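You operate a simulated robot arm through the tools that you are given. There is no shell and no other tool. Be economical: measure what you need, move in short steps, check, and stop when the job is done.

You are at the controls of a simulated robot arm. One attempt, no reset.

Task
Put one of the load plugs from the top of the dryer bench on the brown wrapper there.
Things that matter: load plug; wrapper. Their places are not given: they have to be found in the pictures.

It is judged by the outcome, as a careful person would: the job done as asked, and still so three seconds after it is handed in. It fails if anything else is knocked over, pushed out of place, dropped, spilled or broken.

Robot
A 6-joint arm with a two-finger parallel gripper, fixed in place. Base frame: the origin is at the foot of the arm, x ahead of it, y to its left, z up; the work surface is at about z = 0. Readings come in m, degrees, newtons and seconds.
With the tool pointing down near the work surface it reaches from about 0.14 to 0.58 m from the base axis. Its first joint turns from -66.0 to 66.0 degrees. Payload 2.1 kg.
Tool frame: the origin (TCP) lies between the finger pads and is the grasp point; the fingertips stand 0.03 m ahead of it; z points along the fingers, y is the line along which they close. Largest opening 0.094 m; finger width 0.028, thickness 0.01; the body of the gripper, 0.05 by 0.096 m, starts 0.055 m behind the TCP.
Orientation is that of the tool frame in the base frame, as [roll, pitch, yaw] about the fixed x, y, z axes, in that order (R = Rz(yaw) Ry(pitch) Rx(roll)). With the fingers straight down and closing along the base's y, the tool's x points along the base's -x, its y along +y and its z along -z.

Tools
- The arm moves only by the tool move_arm. Its argument "deltas" is text: rows parted by semicolons, each of 7 numbers parted by spaces: the shift along the base's x, y, z in m, then the turn, a rotation vector about the base's x, y, z in degrees, then the gripper command, from -1 (shut) to 1 (fully open), values between in proportion. In form: x y z rx ry rz jaw; .... A call has 1 to 20 rows; each row shifts and turns the commanded pose from where the row before left it. A row lasts 0.2 s, in which the tool goes at most 0.05 m and 8.6 degrees; a call with a longer step from one row to the next is refused whole, and so is a gripper value outside its range. A pose out of reach is approached as far as the arm can. The call stops where the force on the tool passes 40 N (or 10 N more than at its start, if that is more) or the arm is blocked; 0.2 s more then pass. Each finger travels about 0.072 m/s and halts on what it meets, pressing with about 29 N; the grip force reading is that of the motor and also rises with nothing between the fingers. The clock runs only during rows and for 0.2 s after the last one: add rows that do not move to give the fingers time. The reply holds the time, the measured pose of the TCP, the force on the tool along the base axes, the opening and the grip force, in the units named above and with some noise, and new pictures: "show" is both (left out), scene, wrist or none.
- Cameras (640 x 400 px; columns grow to the right, rows downward): "scene" is fixed at [0.0481, -0.3666, 0.5065]; the picture's right is [0.88, -0.47, 0.00], its down [-0.24, -0.44, -0.87] and it looks along [0.41, 0.76, -0.50] (base axes); focal length 322 px, centre (320, 200). "wrist" rides on the gripper at [-0.037, 0, -0.058] in the tool frame; the picture's right is [0.00, -1.00, 0.00], its down [0.97, 0.00, -0.24] and it looks along [0.24, 0.00, 0.97] (tool axes); focal length 218 px, centre (320, 200).
- pixel_to_xyz(camera, pixels): for up to 12 pixels [column, row] of the newest picture of that camera ("zoom" is the newest enlarged one), the place [x, y, z] in the base frame of the surface seen there, good to about 0.002 m, but the place of the scene camera against the robot may be out by one fixed shift of up to 0.018 m in any direction. No time passes.
- enlarge(camera, box): a new picture of the part [left, top, right, bottom] of that camera's present view, enlarged. No time passes.
- job_done(): hands the job in; it is judged then, once.

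Work in short steps. Measure before you move; look again where a grasp or a placing could have gone wrong, and mend it. You have 60 turns and 120 pictures in all, those below and enlarged ones among them. Open the gripper and draw the arm clear of the work before you hand the job in, unless the task says otherwise; then end with one line.

The tools are called after "Request:" as name(argument=value, ...) on one line, values as JSON. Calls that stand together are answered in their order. move_arm: Moves the arm, as the interface text tells. Its arguments: {"type":"object","properties":{"deltas":{"type":"string"},"show":{"type":"string","enum":["both","scene","wrist","none"]}},"required":["deltas"]} The other tools are called the same way: pixel_to_xyz (camera, pixels) gives the place of the surface under pixels of a picture; enlarge (camera, box) takes an enlarged picture of a part of a camera's view; job_done () hands the job in.

At the start:

```text
time: 0.0
ee_pos: [0.3368, 0.1584, 0.2688]
tool_rot: [-180.0, 0.1, -179.9]
contact_force: [-0.1, -0.3, 0.2]
opening: 0.094
grip_force: 0.0
```

scene: 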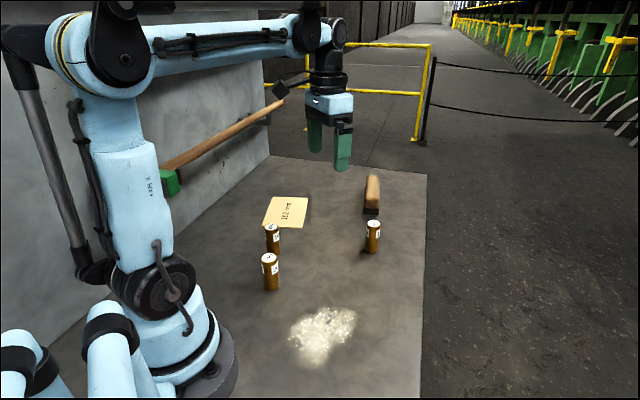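
wrist: 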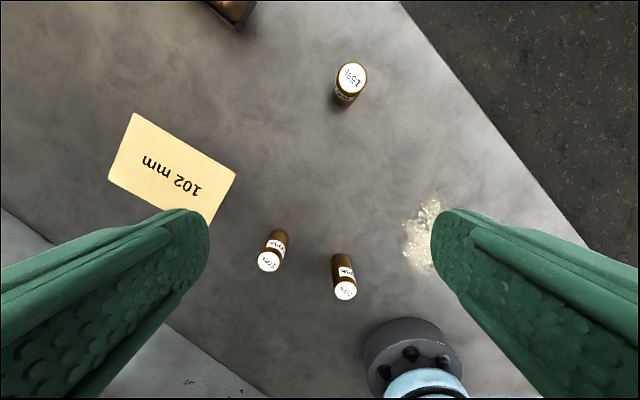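

The pictures show three brown plugs with labelled tops, a card reading "102 mm", a brown object at (372,193) and a pale patch at (322,335). I enlarge these to find out which is the wrapper.

Request:
enlarge(camera="scene", box=[240, 160, 440, 300])

Request:
enlarge(camera="wrist", box=[180, 0, 400, 130])

Request:
enlarge(camera="wrist", box=[220, 190, 460, 320])

```text
2.86 times, centred on (340, 230) of scene
```

zoom: 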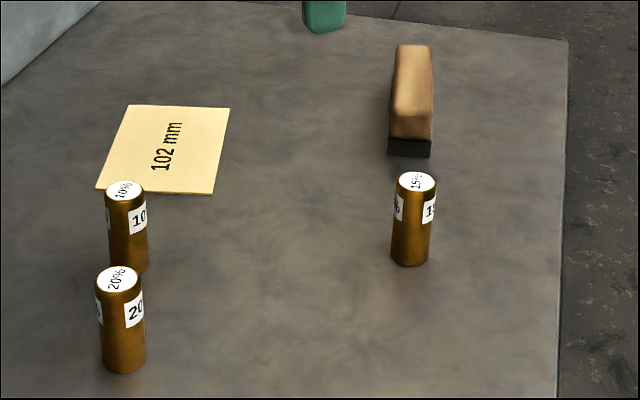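

```text
2.91 times, centred on (290, 65) of wrist
```

zoom: 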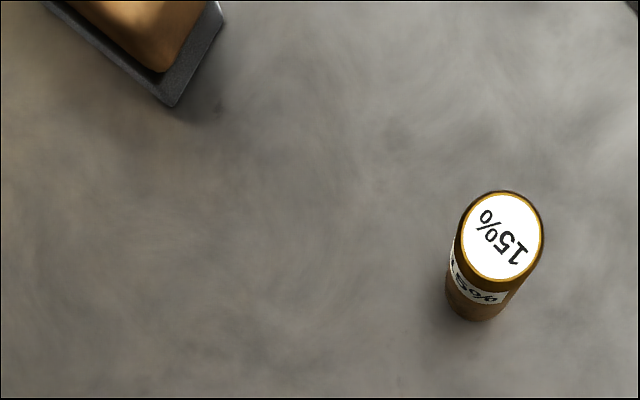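

```text
2.67 times, centred on (340, 255) of wrist
```

zoom: 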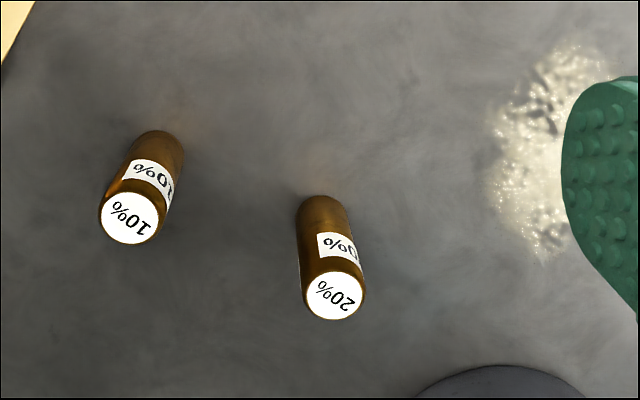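

The block at the far end could be a wrapped thing or a tool, and the "102 mm" sheet is buff. I move the arm to look at both from nearer above.

Request:
move_arm(deltas="0.04 0.02 0 0 0 0 1; 0.04 0.02 0 0 0 0 1; 0.03 0.01 0 0 0 0 1; 0 0 0 0 0 0 1")

Request:
enlarge(camera="scene", box=[340, 165, 404, 220])

Request:
enlarge(camera="scene", box=[250, 185, 320, 240])

```text
time: 1.0
ee_pos: [0.4451, 0.206, 0.2677]
tool_rot: [-180.0, 0.0, 180.0]
contact_force: [0.9, 0.6, -0.2]
opening: 0.0942
grip_force: 0.0
```

scene: 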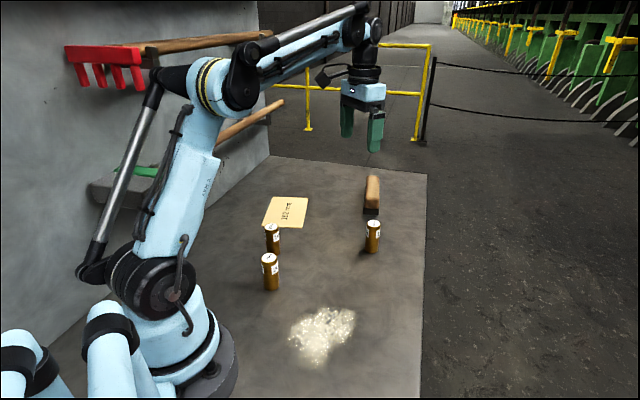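
wrist: 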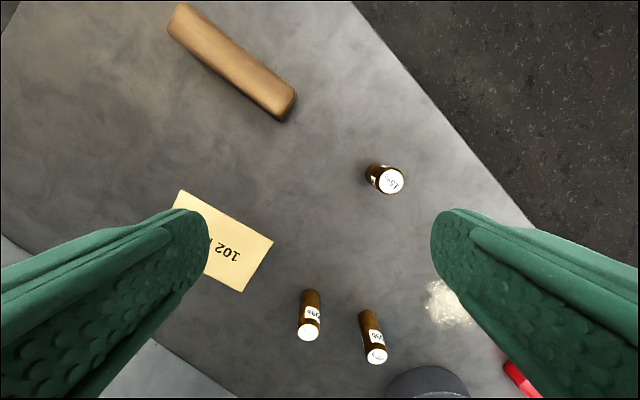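

```text
7.27 times, centred on (372, 192) of scene
```

zoom: 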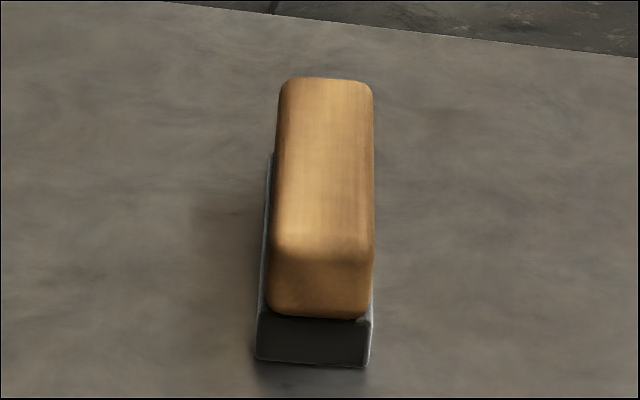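

```text
7.27 times, centred on (285, 212) of scene
```

zoom: 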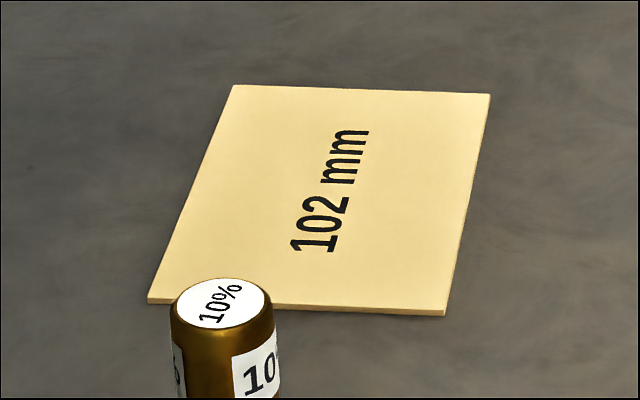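

The block is a bench brush (dark bristles under a wooden back), so the flat kraft-coloured "102 mm" sheet is the wrapper. I measure the plugs and the sheet in the wrist picture.

Request:
pixel_to_xyz(camera="wrist", pixels=[[390, 180], [369, 166], [309, 332], [376, 356], [310, 296], [366, 315], [272, 241], [242, 290], [182, 192], [240, 262], [295, 105], [340, 230]])

Request:
pixel_to_xyz(camera="scene", pixels=[[272, 227], [269, 257], [373, 223], [272, 198], [308, 199], [262, 226], [301, 228], [373, 251]])

```text
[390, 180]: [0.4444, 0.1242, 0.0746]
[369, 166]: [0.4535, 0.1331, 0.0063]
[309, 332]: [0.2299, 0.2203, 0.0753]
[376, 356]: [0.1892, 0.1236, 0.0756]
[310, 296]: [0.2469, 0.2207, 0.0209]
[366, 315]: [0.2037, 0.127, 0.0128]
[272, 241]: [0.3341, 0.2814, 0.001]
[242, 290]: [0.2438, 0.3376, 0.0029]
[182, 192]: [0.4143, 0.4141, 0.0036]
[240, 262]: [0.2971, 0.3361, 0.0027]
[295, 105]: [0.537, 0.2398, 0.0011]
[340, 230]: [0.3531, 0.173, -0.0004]
```

```text
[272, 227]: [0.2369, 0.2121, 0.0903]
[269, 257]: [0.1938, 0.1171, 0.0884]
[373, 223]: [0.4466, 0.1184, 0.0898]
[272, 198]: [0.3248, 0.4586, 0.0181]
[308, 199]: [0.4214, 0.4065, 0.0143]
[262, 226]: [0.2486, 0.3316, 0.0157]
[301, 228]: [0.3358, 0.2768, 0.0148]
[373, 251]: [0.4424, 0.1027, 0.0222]
```

The 15% plug stands alone with its top centre at about (0.444, 0.124, 0.075). The sheet's centre is about (0.329, 0.374), with its surface at z≈0.003. I go above the 15% plug and check the alignment there.

Request:
move_arm(deltas="0 -0.04 0 0 0 0 1; 0 -0.042 0 0 0 0 1; 0 0 -0.04 0 0 0 1; 0 0 -0.04 0 0 0 1; 0 0 -0.02 0 0 0 1; 0 0 0 0 0 0 1", show="wrist")

```text
time: 2.4
ee_pos: [0.4464, 0.1257, 0.1665]
tool_rot: [-179.9, -0.1, 180.0]
contact_force: [-0.1, -0.6, -0.2]
opening: 0.0938
grip_force: 0.2
```

wrist: 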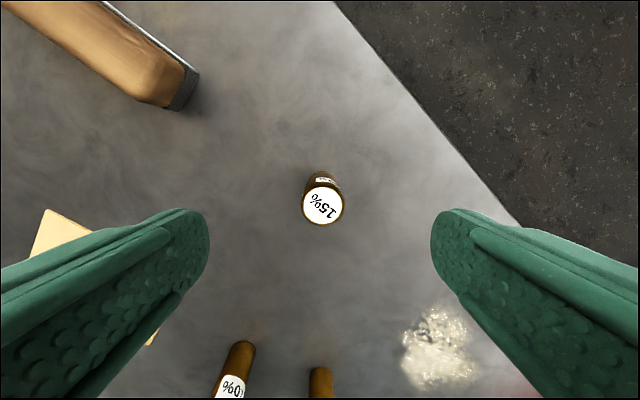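

The plug top is centred at (322,206), between the fingers. I measure it once more before going down.

Request:
pixel_to_xyz(camera="wrist", pixels=[[322, 206], [303, 205], [342, 205], [322, 188], [322, 223]])

```text
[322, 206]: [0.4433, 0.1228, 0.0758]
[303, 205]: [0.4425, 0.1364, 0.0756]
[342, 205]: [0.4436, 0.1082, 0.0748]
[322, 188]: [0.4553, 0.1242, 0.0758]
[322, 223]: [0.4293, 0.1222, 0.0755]
```

The plug is centred at (0.443, 0.123) with a diameter of about 0.028. I correct the position slightly and go down to z≈0.045 with the fingers open.

Request:
move_arm(deltas="-0.003 -0.002 0 0 0 0 1; 0 0 -0.04 0 0 0 1; 0 0 -0.04 0 0 0 1; 0 0 -0.025 0 0 0 1; 0 0 -0.016 0 0 0 1; 0 0 0 0 0 0 1")

```text
time: 3.8
ee_pos: [0.4428, 0.123, 0.0463]
tool_rot: [180.0, 0.0, -180.0]
contact_force: [0.2, -0.1, -0.7]
opening: 0.094
grip_force: 0.0
```

scene: 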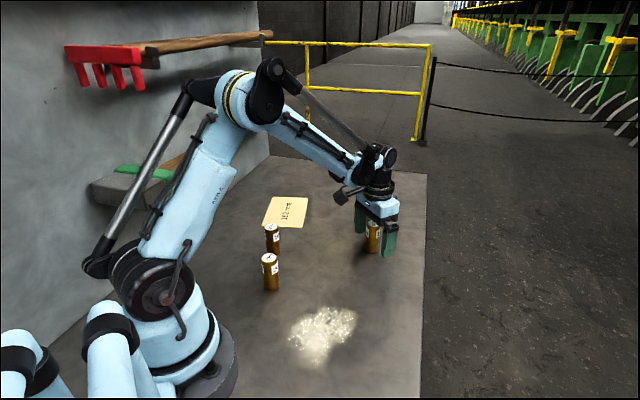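
wrist: 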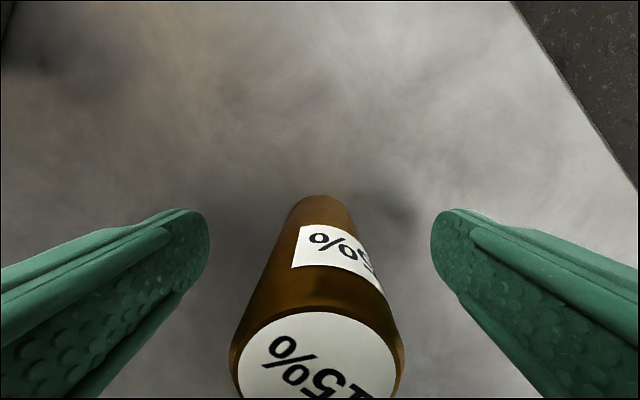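

The plug stands upright between the fingers. I close the gripper and wait for the grip.

Request:
move_arm(deltas="0 0 0 0 0 0 0.3; 0 0 0 0 0 0 -0.2; 0 0 0 0 0 0 -0.6; 0 0 0 0 0 0 -1; 0 0 0 0 0 0 -1; 0 0 0 0 0 0 -1; 0 0 0 0 0 0 -1", show="wrist")

```text
time: 5.4
ee_pos: [0.4445, 0.123, 0.0463]
tool_rot: [-180.0, 0.0, -179.9]
contact_force: [-0.8, 0.9, 1.1]
opening: 0.0314
grip_force: 29.3
```

wrist: 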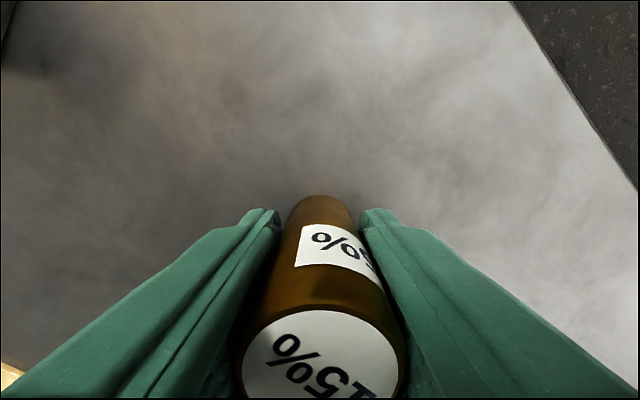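

The grip holds at an opening of 0.031 and 29 N. I lift and check the load.

Request:
move_arm(deltas="0 0 0.02 0 0 0 -1; 0 0 0.04 0 0 0 -1; 0 0 0.04 0 0 0 -1; 0 0 0.03 0 0 0 -1; 0 0 0 0 0 0 -1")

```text
time: 6.6
ee_pos: [0.4438, 0.1222, 0.1782]
tool_rot: [-180.0, -0.1, 180.0]
contact_force: [-0.6, 0.6, -2.1]
opening: 0.0315
grip_force: 28.9
```

scene: 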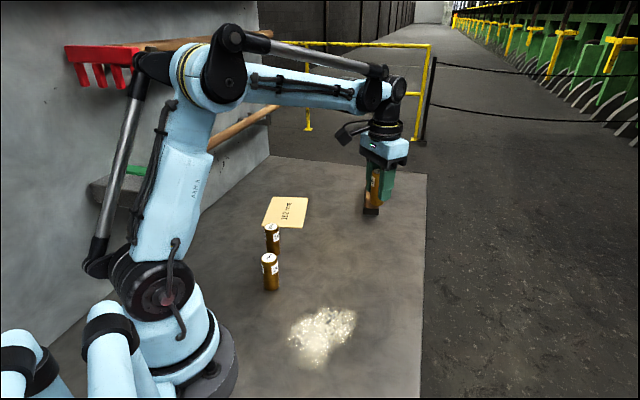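
wrist: 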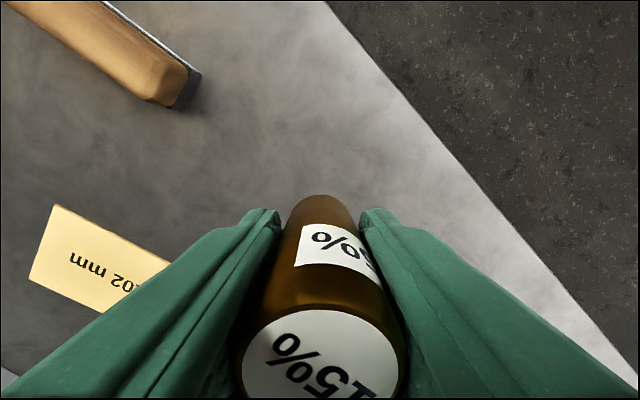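

The plug is held upright. I carry it at this height to above the sheet's centre, in 7 even steps, and look.

Request:
move_arm(deltas="-0.0164 0.036 0 0 0 0 -1; -0.0164 0.036 0 0 0 0 -1; -0.0164 0.036 0 0 0 0 -1; -0.0164 0.036 0 0 0 0 -1; -0.0164 0.036 0 0 0 0 -1; -0.0164 0.036 0 0 0 0 -1; -0.0164 0.036 0 0 0 0 -1; 0 0 0 0 0 0 -1; 0 0 0 0 0 0 -1")

```text
time: 8.6
ee_pos: [0.3279, 0.377, 0.1767]
tool_rot: [179.9, 0.0, 180.0]
contact_force: [-0.2, -0.2, -2.2]
opening: 0.0316
grip_force: 28.7
```

scene: 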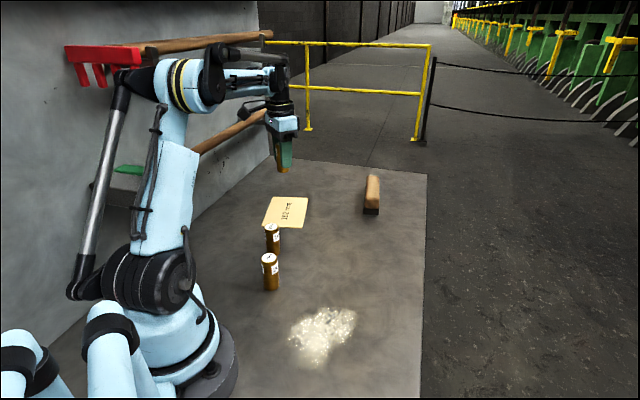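
wrist: 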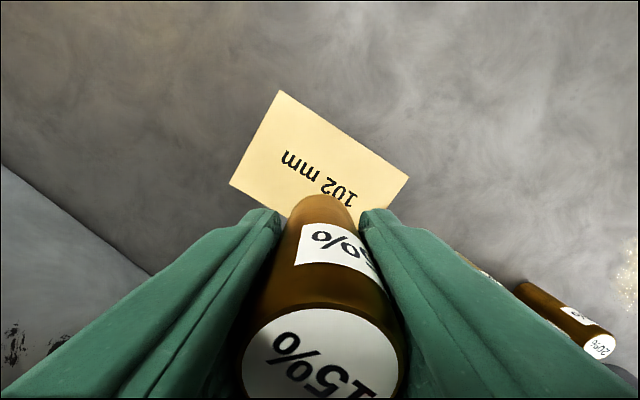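

The sheet shows ahead of the plug. I measure its visible corners from here to confirm the centre.

Request:
pixel_to_xyz(camera="wrist", pixels=[[280, 93], [407, 178], [231, 184], [320, 150], [289, 214], [100, 260]])

```text
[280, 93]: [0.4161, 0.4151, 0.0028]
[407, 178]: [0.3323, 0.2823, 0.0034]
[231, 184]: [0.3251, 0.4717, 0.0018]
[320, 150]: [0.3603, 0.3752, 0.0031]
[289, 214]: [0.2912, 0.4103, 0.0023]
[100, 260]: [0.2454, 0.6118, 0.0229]
```

The centre comes to (0.329, 0.377), which is where the plug is. I lower it to just above the sheet.

Request:
move_arm(deltas="0 0 -0.04 0 0 0 -1; 0 0 -0.04 0 0 0 -1; 0 0 -0.03 0 0 0 -1; 0 0 -0.01 0 0 0 -1; 0 0 0 0 0 0 -1")

```text
time: 9.8
ee_pos: [0.3278, 0.3769, 0.0582]
tool_rot: [-179.9, 0.1, -180.0]
contact_force: [0.1, -0.5, -2.4]
opening: 0.0312
grip_force: 28.7
```

scene: 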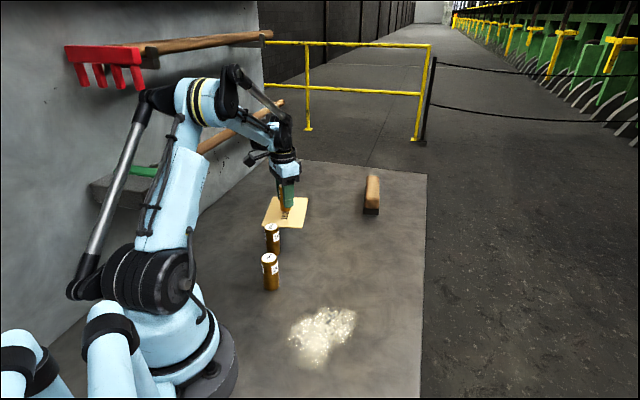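
wrist: 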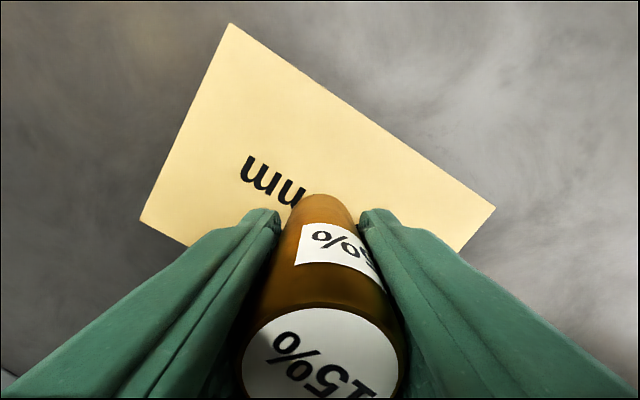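

The plug bottom is about 9 mm above the sheet. I lower in small steps, watching the force.

Request:
move_arm(deltas="0 0 -0.004 0 0 0 -1; 0 0 -0.002 0 0 0 -1; 0 0 -0.001 0 0 0 -1; 0 0 -0.001 0 0 0 -1; 0 0 0 0 0 0 -1", show="none")

```text
time: 11.0
ee_pos: [0.3273, 0.3752, 0.0486]
tool_rot: [180.0, 0.0, 180.0]
contact_force: [0.4, -0.8, 0.8]
opening: 0.0317
grip_force: 29.0
```

The vertical force went from -2.4 to +0.8 N, so the plug is resting on the sheet. I open the fingers gradually and keep the arm still.

Request:
move_arm(deltas="0 0 0 0 0 0 -0.2; 0 0 0 0 0 0 0; 0 0 0 0 0 0 0.4; 0 0 0 0 0 0 0.8; 0 0 0 0 0 0 1; 0 0 0 0 0 0 1; 0 0 0 0 0 0 1", show="wrist")

```text
time: 12.6
ee_pos: [0.3279, 0.3762, 0.0495]
tool_rot: [179.9, 0.0, -180.0]
contact_force: [-0.1, 0.1, 0.2]
opening: 0.094
grip_force: 0.0
```

wrist: 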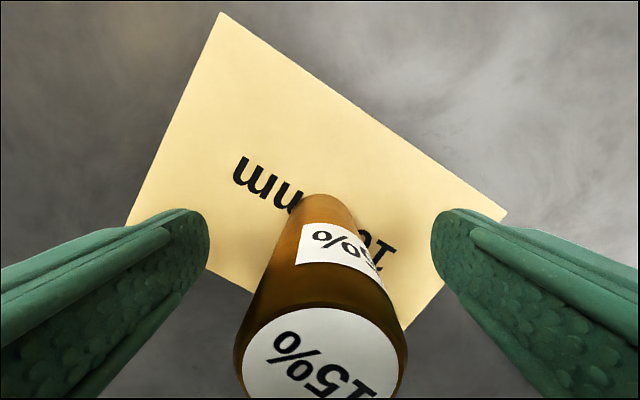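

The plug stands free on the sheet. I draw straight up and then off toward the bench's middle at height.

Request:
move_arm(deltas="0 0 0.02 0 0 0 1; 0 0 0.04 0 0 0 1; 0 0 0.04 0 0 0 1; 0 0 0.04 0 0 0 1; 0 0 0.04 0 0 0 1; 0 0 0.04 0 0 0 1; 0.02 -0.04 0 0 0 0 1; 0.02 -0.04 0 0 0 0 1; 0.02 -0.04 0 0 0 0 1; 0 0 0 0 0 0 1; 0 0 0 0 0 0 1")

Request:
enlarge(camera="scene", box=[240, 160, 400, 300])

```text
time: 15.0
ee_pos: [0.3858, 0.2559, 0.2682]
tool_rot: [-179.9, 0.0, -179.9]
contact_force: [-0.8, 0.4, 0.4]
opening: 0.094
grip_force: 0.1
```

scene: 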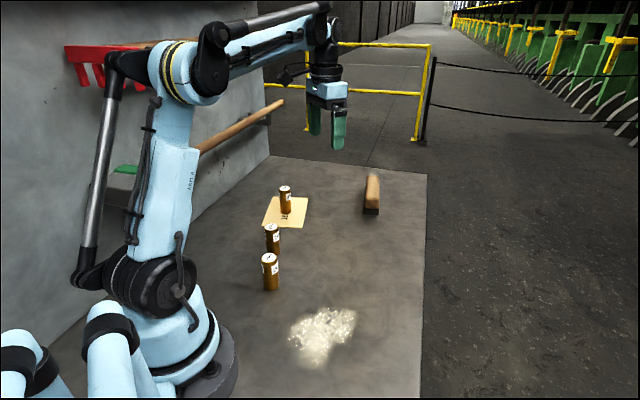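
wrist: 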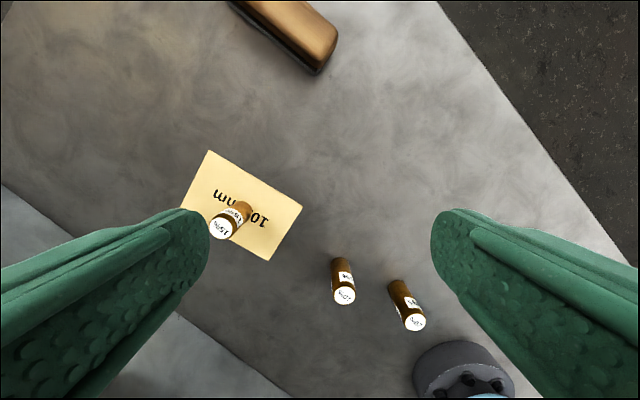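

```text
2.86 times, centred on (320, 230) of scene
```

zoom: 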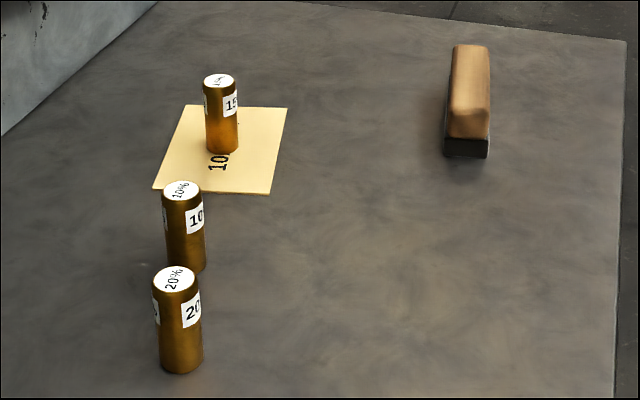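

The 15% plug stands upright in the middle of the sheet, the other things have not moved, and the arm is clear with the gripper open. I hand the job in.

Request:
job_done()

```text
The job is handed in.
```

I put the 15% load plug upright in the middle of the flat "102 mm" sheet, which I took to be the brown wrapper, and nothing else on the bench was moved.
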